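You operate a simulated robot arm through the tools that you are given. There is no shell and no other tool. Be economical: measure what you need, move in short steps, check, and stop when the job is done.

Carry out the task below with a simulated robot arm. There is one attempt and no reset: what you move stays moved.

TASK
Take the small tin that says "Cloves" from the white table and leave it on top of the cream paper bundle there.
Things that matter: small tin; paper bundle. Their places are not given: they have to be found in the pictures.

It is judged by the outcome, as a careful person would: the job done as asked, and still so three seconds after it is handed in. It fails if anything else is knocked over, pushed out of place, dropped, spilled or broken.

THE ROBOT
A 7-joint arm with a two-finger parallel gripper, fixed in place. Base frame: the origin is at the foot of the arm, x ahead of it, y to its left, z up; the work surface is at about z = 0. Lengths are in mm, angles in rad, forces in N, time in s.
With the tool pointing down near the work surface it reaches from about 240 to 620 mm from the base axis. Its first joint turns from -1.152 to 1.152 rad. Payload 2.6 kg.
Tool frame: the origin (TCP) lies between the finger pads and is the grasp point; the fingertips stand 30 mm ahead of it; z points along the fingers, y is the line along which they close. The gripper opens to 94 mm. The fingers are 28 mm wide and 10 mm thick; the gripper's body (50 by 96 mm) begins 55 mm behind the TCP.
Orientation is that of the tool frame in the base frame, as [roll, pitch, yaw] about the fixed x, y, z axes, in that order (R = Rz(yaw) Ry(pitch) Rx(roll)). With the fingers straight down and closing along the base's y, the tool's x points along the base's -x, its y along +y and its z along -z.

THE INTERFACE
- The arm moves only by the tool arm_command. Its argument "rows" is a list of rows, each a list of 4 numbers: the shift along the tool's x, y, z in units of 150 mm (1.0 is 150 mm), then the turn about the tool's z in units of 180 degrees (1.0 is 180 degrees). In form: [[x, y, z, yaw], ...]. A call has 1 to 8 rows; each row is the pose to reach, as a shift and turn from the pose commanded when the call began, along the tool's axes at that moment. "fingers" is the gripper command, from -1 (shut) to 1 (fully open), values between in proportion, set as the call begins (left out, the last holds). A call with a number of a shift or a turn outside -1 to 1 is refused whole. A row lasts 0.2 s, in which the tool goes at most 50 mm and 0.15 rad; a call with a longer step from one row to the next is refused whole, and so is a gripper value outside its range. A pose out of reach is approached as far as the arm can. The call stops where the force on the tool passes 40 N (or 10 N more than at its start, if that is more) or the arm is blocked; 0.2 s more then pass. The fingers move at their own pace (about 72 mm/s each) and stop on an object; they squeeze with about 33 N. The grip force told is the motor's: it shows also when the fingers shut on nothing. Time passes only in rows, and 0.2 s behind the last, so rows that repeat a pose let the fingers close. It gives the time, the measured TCP pose, the force on the tool (base axes), the opening and the grip force at its end, in the units of the frame above (readings bear some noise), and new pictures: "show" is both (left out), scene, wrist or none.
- Cameras (640 x 400 px; columns grow to the right, rows downward): "scene" is fixed at [53.5, 454, 560.3]; the picture's right is [-0.53, -0.85, 0.00], its down [-0.51, 0.32, -0.80] and it looks along [0.67, -0.42, -0.61] (base axes); focal length 355 px, centre (320, 200). "wrist" rides on the gripper at [-37, 0, -58] in the tool frame; the picture's right is [0.00, -1.00, 0.00], its down [0.97, 0.00, -0.24] and it looks along [0.24, 0.00, 0.97] (tool axes); focal length 218 px, centre (320, 200).
- point_at(camera, pixels): for up to 12 pixels [column, row] of the newest picture of that camera ("zoom" is the newest enlarged one), the place [x, y, z] in the base frame of the surface seen there, good to about 3 mm. No time passes.
- inspect(camera, box): a new picture of the part [left, top, right, bottom] of that camera's present view, enlarged. No time passes.
- sign_off(): hands the job in; it is judged then, once.

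Work in short steps. Measure before you move; look again where a grasp or a placing could have gone wrong, and mend it. You have 60 turns and 100 pictures in all, the two below and enlarged ones among them. Open the gripper and draw the arm clear of the work before you hand the job in, unless the task says otherwise; then end with one line.

The tools are called after "Call:" by a JSON object that holds its "api" and its "payload". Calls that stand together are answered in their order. arm_command: Moves the arm, as the interface text tells. Its arguments: {"type":"object","properties":{"rows":{"type":"array"},"fingers":{"type":"number"},"show":{"type":"string","enum":["both","scene","wrist","none"]}},"required":["rows"]} The other tools are called the same way: point_at (camera, pixels) gives the place of the surface under pixels of a picture; inspect (camera, box) takes an enlarged picture of a part of a camera's view; sign_off () hands the job in.

At the start:

```text
time_s: 0.0
tool_pos: [341.6, 197.1, 267.7]
tcp_rot: [-3.141, -0.001, 3.141]
wrist_force: [0.0, -1.8, -0.5]
opening: 94.2
gripper_force: 0.0
```

scene: 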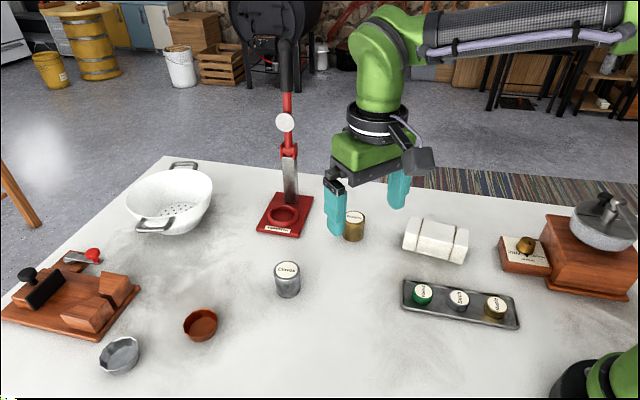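
wrist: 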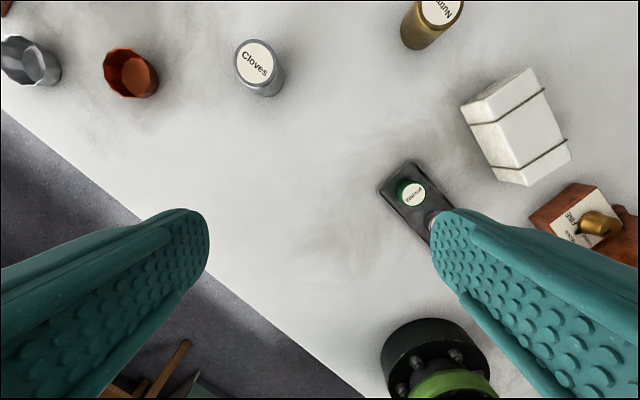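

The wrist picture shows the Cloves tin at about (260,65), scene (288,278); the paper bundle is at scene (436,240). I measure both.

Call:
{"api": "point_at", "payload": {"camera": "scene", "pixels": [[287, 270], [276, 268], [299, 268], [288, 296], [412, 221], [466, 232], [404, 236], [462, 247], [436, 233], [405, 250], [460, 262], [354, 217]]}}

Call:
{"api": "inspect", "payload": {"camera": "scene", "box": [250, 180, 490, 330]}}

Call:
{"api": "point_at", "payload": {"camera": "wrist", "pixels": [[256, 62], [235, 62], [276, 62], [256, 41], [530, 70], [462, 103], [572, 150], [500, 180], [495, 95], [515, 120], [520, 150], [540, 100]]}}

```text
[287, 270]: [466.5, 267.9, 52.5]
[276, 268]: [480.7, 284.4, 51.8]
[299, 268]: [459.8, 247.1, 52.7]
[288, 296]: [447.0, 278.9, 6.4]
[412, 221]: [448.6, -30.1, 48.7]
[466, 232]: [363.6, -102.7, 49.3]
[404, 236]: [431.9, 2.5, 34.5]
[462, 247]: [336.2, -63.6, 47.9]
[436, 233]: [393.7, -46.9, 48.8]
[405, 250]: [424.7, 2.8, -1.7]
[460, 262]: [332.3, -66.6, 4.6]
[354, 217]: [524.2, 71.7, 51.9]
```

```text
2.67 times, centred on (370, 255) of scene
```

zoom: 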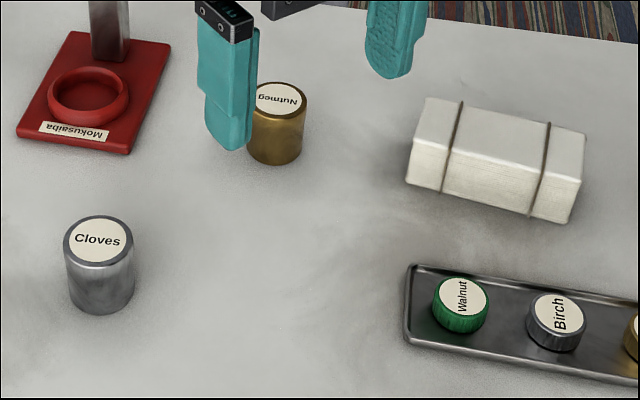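

```text
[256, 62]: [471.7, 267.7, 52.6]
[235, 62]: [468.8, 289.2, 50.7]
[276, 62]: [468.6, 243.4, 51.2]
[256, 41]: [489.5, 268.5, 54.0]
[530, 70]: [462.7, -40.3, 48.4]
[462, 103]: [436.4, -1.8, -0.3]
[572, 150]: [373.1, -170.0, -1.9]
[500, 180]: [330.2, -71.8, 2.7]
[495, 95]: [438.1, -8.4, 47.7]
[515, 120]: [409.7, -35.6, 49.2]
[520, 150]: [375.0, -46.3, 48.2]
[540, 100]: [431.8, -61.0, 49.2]
```

The tin's centre is about (468, 267) with its top at z≈52. The bundle's top is centred near (400, -52) at z≈49. I move above the tin first.

Call:
{"api": "arm_command", "payload": {"rows": [[-0.17, 0.093, 0.157, 0], [-0.337, 0.186, 0.314, 0], [-0.506, 0.28, 0.471, 0], [-0.674, 0.373, 0.628, 0], [-0.843, 0.466, 0.785, 0], [-0.843, 0.466, 0.785, 0]], "fingers": 1}}

```text
time_s: 1.4
tool_pos: [468.8, 270.7, 148.4]
tcp_rot: [-3.141, 0.001, -3.141]
wrist_force: [-0.3, 0.8, -0.1]
opening: 94.2
gripper_force: 0.1
```

scene: 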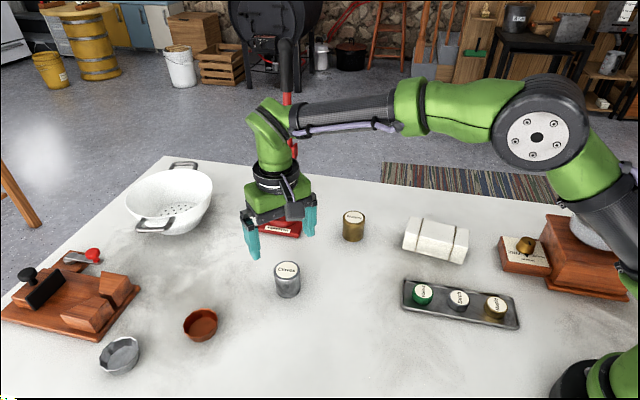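
wrist: 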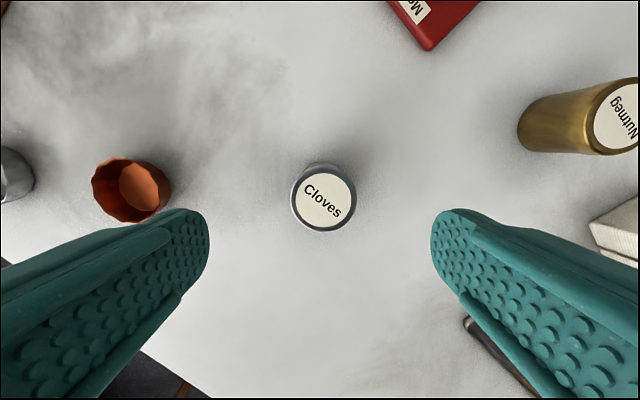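

The tin is centred between the fingers at wrist (323,200). I measure its rim to fix the centre.

Call:
{"api": "point_at", "payload": {"camera": "wrist", "pixels": [[323, 200], [296, 200], [351, 200], [323, 174], [323, 226], [150, 205], [130, 160]]}}

```text
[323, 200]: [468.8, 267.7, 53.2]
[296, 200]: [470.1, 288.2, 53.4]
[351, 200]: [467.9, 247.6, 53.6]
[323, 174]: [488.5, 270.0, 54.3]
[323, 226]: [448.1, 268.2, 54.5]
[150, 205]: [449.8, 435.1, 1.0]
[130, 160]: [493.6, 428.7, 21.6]
```

Tin centre is (468.5, 268). I descend straight to z≈38 with the fingers open.

Call:
{"api": "arm_command", "payload": {"rows": [[0, -0.012, 0.18, 0], [0, -0.012, 0.36, 0], [0, -0.012, 0.54, 0], [0, -0.012, 0.68, 0], [0, -0.012, 0.738, 0], [0, -0.012, 0.738, 0]]}}

```text
time_s: 2.8
tool_pos: [467.6, 265.5, 38.8]
tcp_rot: [-3.141, 0.0, -3.141]
wrist_force: [-0.3, 0.2, 0.4]
opening: 94.2
gripper_force: 0.1
```

scene: 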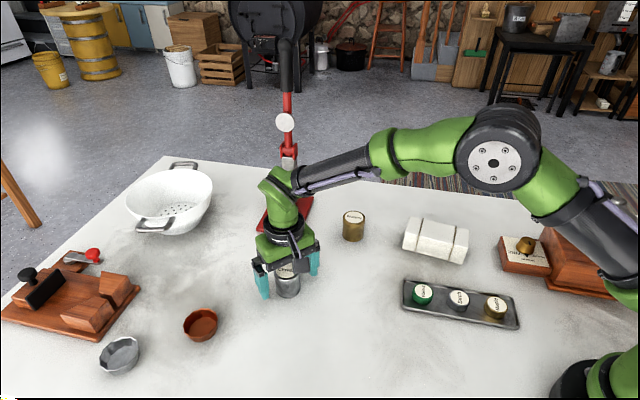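
wrist: 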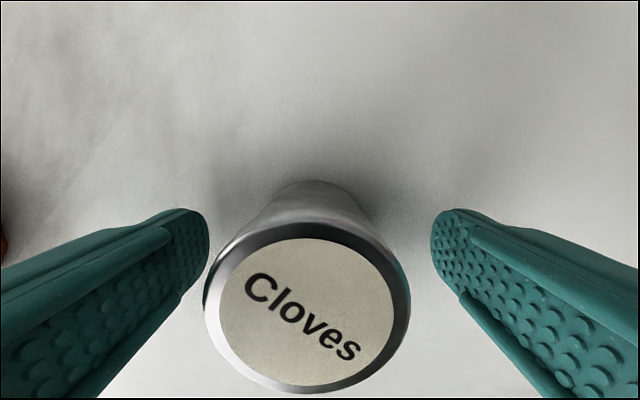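

The tin stands between the pads at wrist (308,310), with clearance on both sides. I shut the fingers.

Call:
{"api": "arm_command", "payload": {"rows": [[0, 0, 0, 0], [0, 0, 0, 0], [0, 0, 0, 0], [0, 0, 0, 0], [0, 0, 0, 0]], "fingers": -1, "show": "wrist"}}

```text
time_s: 4.0
tool_pos: [469.0, 265.5, 38.6]
tcp_rot: [-3.141, 0.001, -3.141]
wrist_force: [-0.3, 0.0, -0.1]
opening: 47.5
gripper_force: 33.1
```

wrist: 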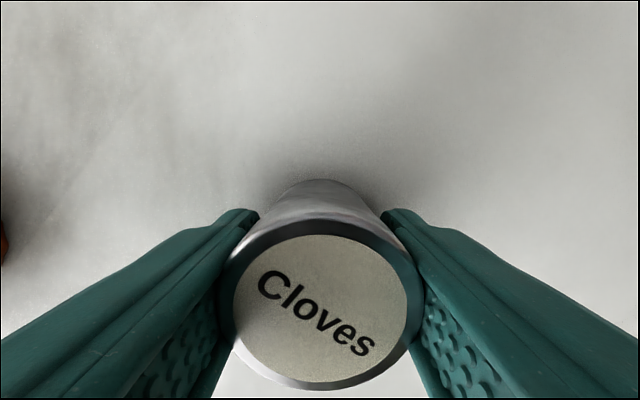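

The opening is 47.5 mm at 33 N, so the tin is held. I lift straight up.

Call:
{"api": "arm_command", "payload": {"rows": [[0, 0, -0.1, 0], [0, 0, -0.3, 0], [0, 0, -0.5, 0], [0, 0, -0.7, 0], [0, 0, -0.85, 0], [0, 0, -0.85, 0]]}}

```text
time_s: 5.4
tool_pos: [468.4, 267.0, 164.8]
tcp_rot: [3.141, 0.0, 3.14]
wrist_force: [-0.3, 0.5, -0.6]
opening: 47.9
gripper_force: 33.2
```

scene: 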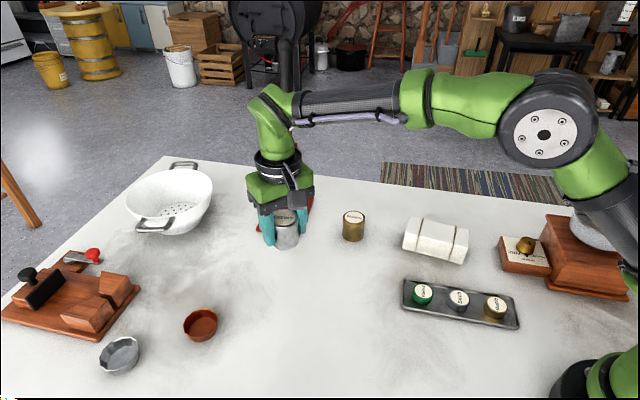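
wrist: 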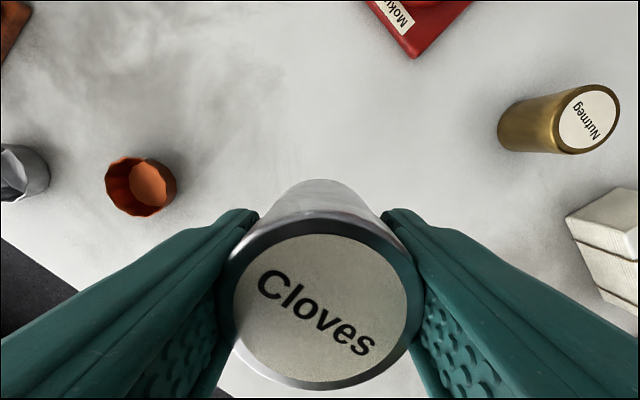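

The tin is lifted upright. I measure the bundle's top more finely before carrying the tin over.

Call:
{"api": "inspect", "payload": {"camera": "scene", "box": [392, 210, 480, 265]}}

```text
7.27 times, centred on (436, 238) of scene
```

zoom: 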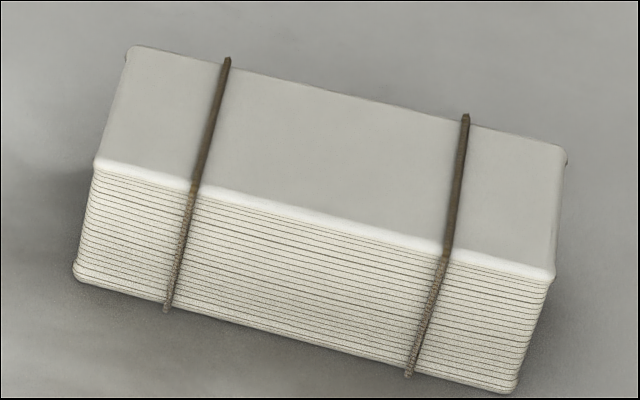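

Call:
{"api": "point_at", "payload": {"camera": "zoom", "pixels": [[137, 56], [100, 158], [558, 155], [545, 268], [224, 75], [197, 180], [463, 130], [448, 240], [330, 155], [345, 100], [320, 205]]}}

```text
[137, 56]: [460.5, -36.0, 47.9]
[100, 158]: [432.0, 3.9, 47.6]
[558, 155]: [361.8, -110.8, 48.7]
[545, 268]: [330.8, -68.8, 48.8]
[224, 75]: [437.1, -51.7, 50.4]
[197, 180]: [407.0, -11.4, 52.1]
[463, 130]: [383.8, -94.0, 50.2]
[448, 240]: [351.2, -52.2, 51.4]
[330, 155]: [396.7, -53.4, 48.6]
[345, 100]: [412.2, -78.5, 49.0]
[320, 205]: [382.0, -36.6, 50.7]
```

Bundle top centre is (396, -53), z≈49, and the tin fits between the strings, which are 70 mm apart. I carry the tin over at its present height, drawing x in first.

Call:
{"api": "arm_command", "payload": {"rows": [[0.2, -0.1, 0, 0], [0.4, -0.28, 0, 0], [0.483, -0.5, 0, 0], [0.483, -0.75, 0, 0], [0.483, -1, 0, 0]], "show": "none"}}

Call:
{"api": "arm_command", "payload": {"rows": [[0, -0.2, 0, 0], [0, -0.4, 0, 0], [0, -0.6, 0, 0], [0, -0.8, 0, 0], [0, -1, 0, 0], [0, -1, 0, 0]]}}

```text
time_s: 6.6
tool_pos: [396.5, 115.4, 162.0]
tcp_rot: [3.141, -0.001, -3.141]
wrist_force: [0.9, 1.2, -0.5]
opening: 47.8
gripper_force: 33.0
```

```text
time_s: 8.0
tool_pos: [397.2, -34.5, 165.6]
tcp_rot: [3.14, 0.0, -3.141]
wrist_force: [0.5, -0.3, -0.4]
opening: 47.7
gripper_force: 33.0
```

scene: 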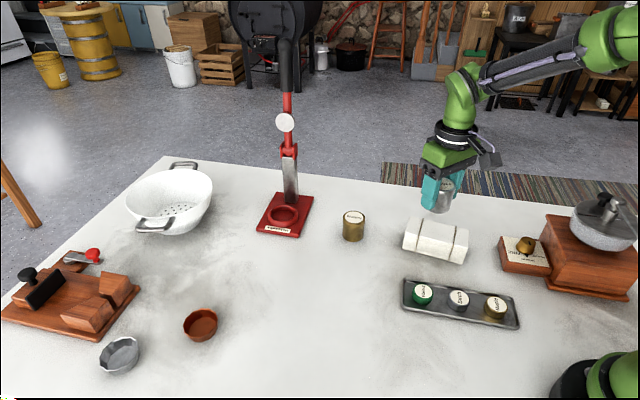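
wrist: 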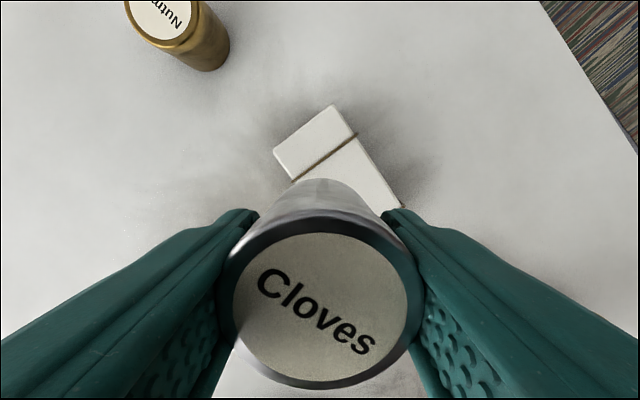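

The tin is above the bundle. I shift y to -53 and descend to about 9 mm above the top, and check how far off the grinder's drawer is.

Call:
{"api": "arm_command", "payload": {"rows": [[0.005, -0.123, 0, 0], [0.005, -0.123, 0.15, 0], [0.005, -0.123, 0.3, 0], [0.005, -0.123, 0.4, 0], [0.005, -0.123, 0.45, 0], [0.005, -0.123, 0.45, 0]]}}

Call:
{"api": "point_at", "payload": {"camera": "scene", "pixels": [[500, 245], [505, 236], [525, 242], [547, 250], [436, 210]]}}

Call:
{"api": "inspect", "payload": {"camera": "scene", "box": [376, 170, 504, 270]}}

```text
time_s: 9.4
tool_pos: [395.1, -50.9, 98.0]
tcp_rot: [-3.141, 0.001, -3.142]
wrist_force: [0.3, -0.6, -1.1]
opening: 47.6
gripper_force: 32.3
```

scene: 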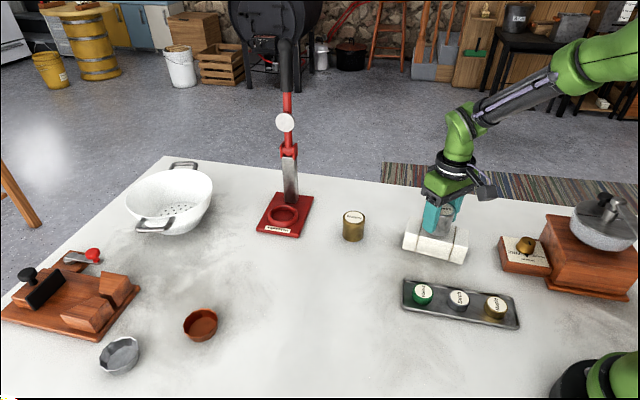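
wrist: 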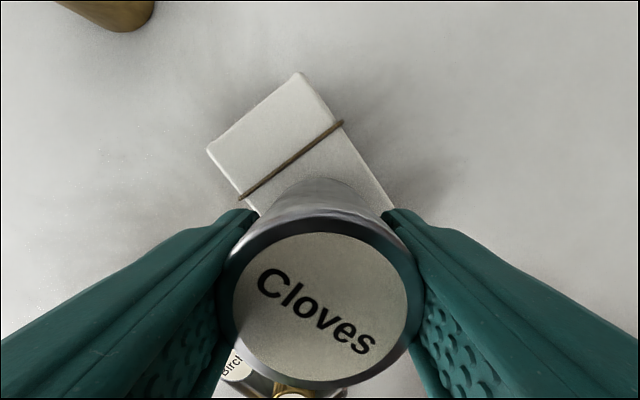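

```text
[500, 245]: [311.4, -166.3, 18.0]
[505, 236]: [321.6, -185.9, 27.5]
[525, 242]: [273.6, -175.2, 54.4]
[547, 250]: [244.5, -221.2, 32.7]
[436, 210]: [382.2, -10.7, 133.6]
```

```text
4.00 times, centred on (440, 220) of scene
```

zoom: 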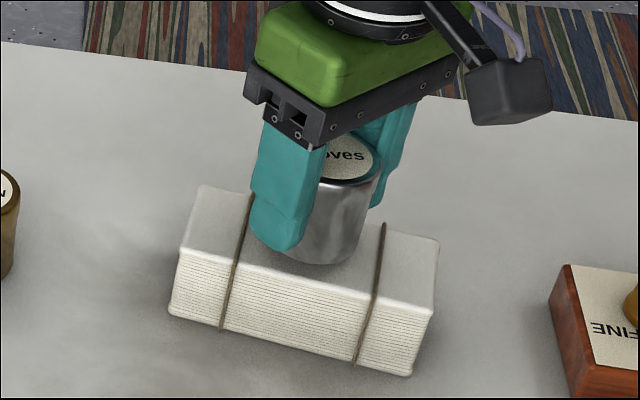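

Nothing is near the fingers, and the tin hovers centred between the strings. I lower it in small steps until the force shows contact.

Call:
{"api": "arm_command", "payload": {"rows": [[0, 0, 0.015, 0], [0, 0, 0.03, 0], [0, 0, 0.04, 0], [0, 0, 0.05, 0], [0, 0, 0.057, 0], [0, 0, 0.057, 0]], "show": "none"}}

Call:
{"api": "inspect", "payload": {"camera": "scene", "box": [396, 190, 480, 266]}}

```text
time_s: 10.8
tool_pos: [395.0, -52.5, 89.2]
tcp_rot: [3.141, 0.001, -3.141]
wrist_force: [0.1, 0.7, -0.6]
opening: 47.7
gripper_force: 33.2
```

```text
5.26 times, centred on (438, 228) of scene
```

zoom: 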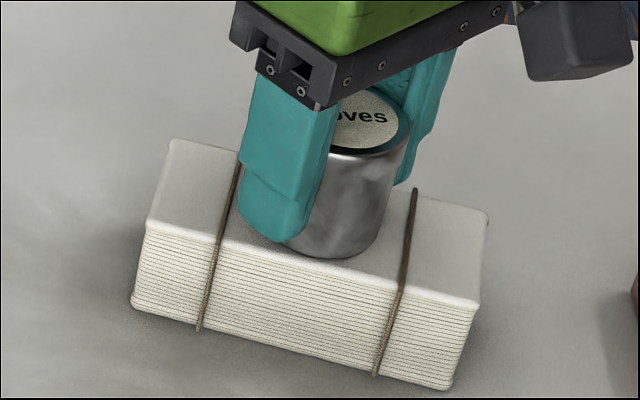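

No contact force yet at z=89. I go on by about 1 mm at a time.

Call:
{"api": "arm_command", "payload": {"rows": [[0, 0, 0.006, 0], [0, 0, 0.012, 0], [0, 0, 0.012, 0]], "show": "none"}}

```text
time_s: 11.6
tool_pos: [395.3, -53.2, 87.6]
tcp_rot: [3.139, 0.003, 3.139]
wrist_force: [-4.8, -0.4, 17.4]
opening: 48.1
gripper_force: 32.8
```

The force of 17 N shows the tin rests on the bundle. I ease up slightly, then open the fingers.

Call:
{"api": "arm_command", "payload": {"rows": [[0, 0, -0.005, 0], [0, 0, -0.005, 0]], "show": "none"}}

Call:
{"api": "arm_command", "payload": {"rows": [[0, 0, 0, 0], [0, 0, 0, 0], [0, 0, 0, 0], [0, 0, 0, 0]], "fingers": 0.8}}

```text
time_s: 12.2
tool_pos: [394.6, -53.2, 88.5]
tcp_rot: [-3.14, 0.0, -3.14]
wrist_force: [0.8, 1.2, 12.3]
opening: 47.6
gripper_force: 33.3
```

```text
time_s: 13.2
tool_pos: [396.2, -53.9, 88.8]
tcp_rot: [-3.141, 0.001, -3.141]
wrist_force: [0.2, -0.1, 1.0]
opening: 84.6
gripper_force: 0.1
```

scene: 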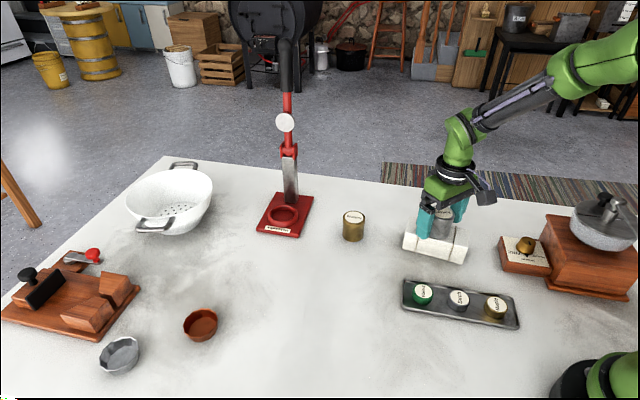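
wrist: 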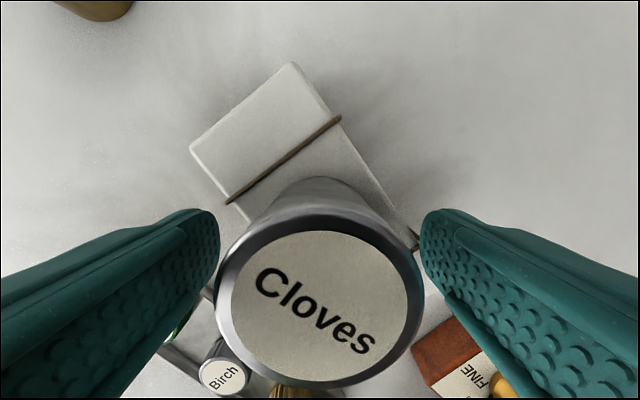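

The tin stands free between the open fingers. I rise straight up and clear.

Call:
{"api": "arm_command", "payload": {"rows": [[0, 0, -0.1, 0], [0, 0, -0.3, 0], [0, 0, -0.55, 0], [0, 0, -0.8, 0], [0, 0, -1, 0], [0, 0, -1, 0]]}}

Call:
{"api": "inspect", "payload": {"camera": "scene", "box": [376, 170, 504, 270]}}

```text
time_s: 14.6
tool_pos: [395.9, -52.2, 237.4]
tcp_rot: [-3.141, 0.0, -3.141]
wrist_force: [0.6, 0.6, -0.6]
opening: 84.5
gripper_force: 0.1
```

scene: 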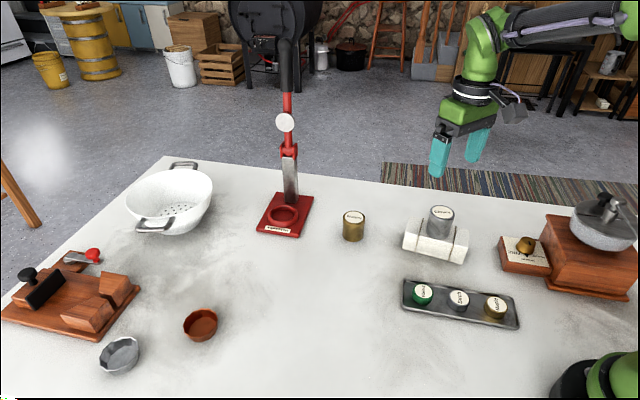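
wrist: 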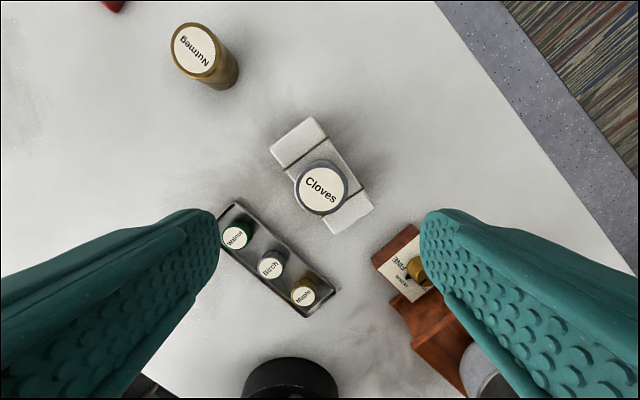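

```text
4.00 times, centred on (440, 220) of scene
```

zoom: 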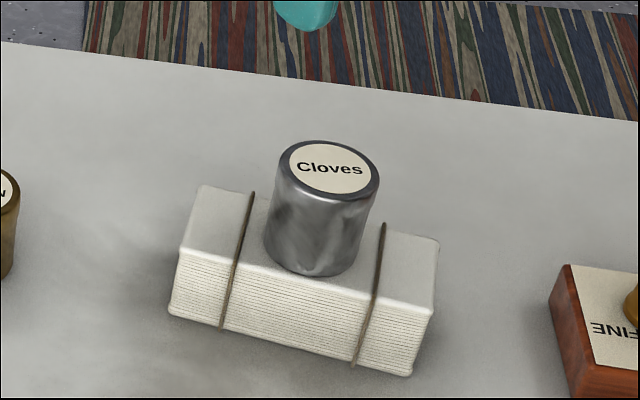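

The Cloves tin stands upright in the middle of the bundle, nothing else has moved and the arm is clear. I hand the job in.

Call:
{"api": "sign_off", "payload": {}}

```text
The job is handed in.
```

The Cloves tin is standing upright on top of the cream paper bundle, between its two strings; nothing else was moved, and the arm is clear with the gripper open.
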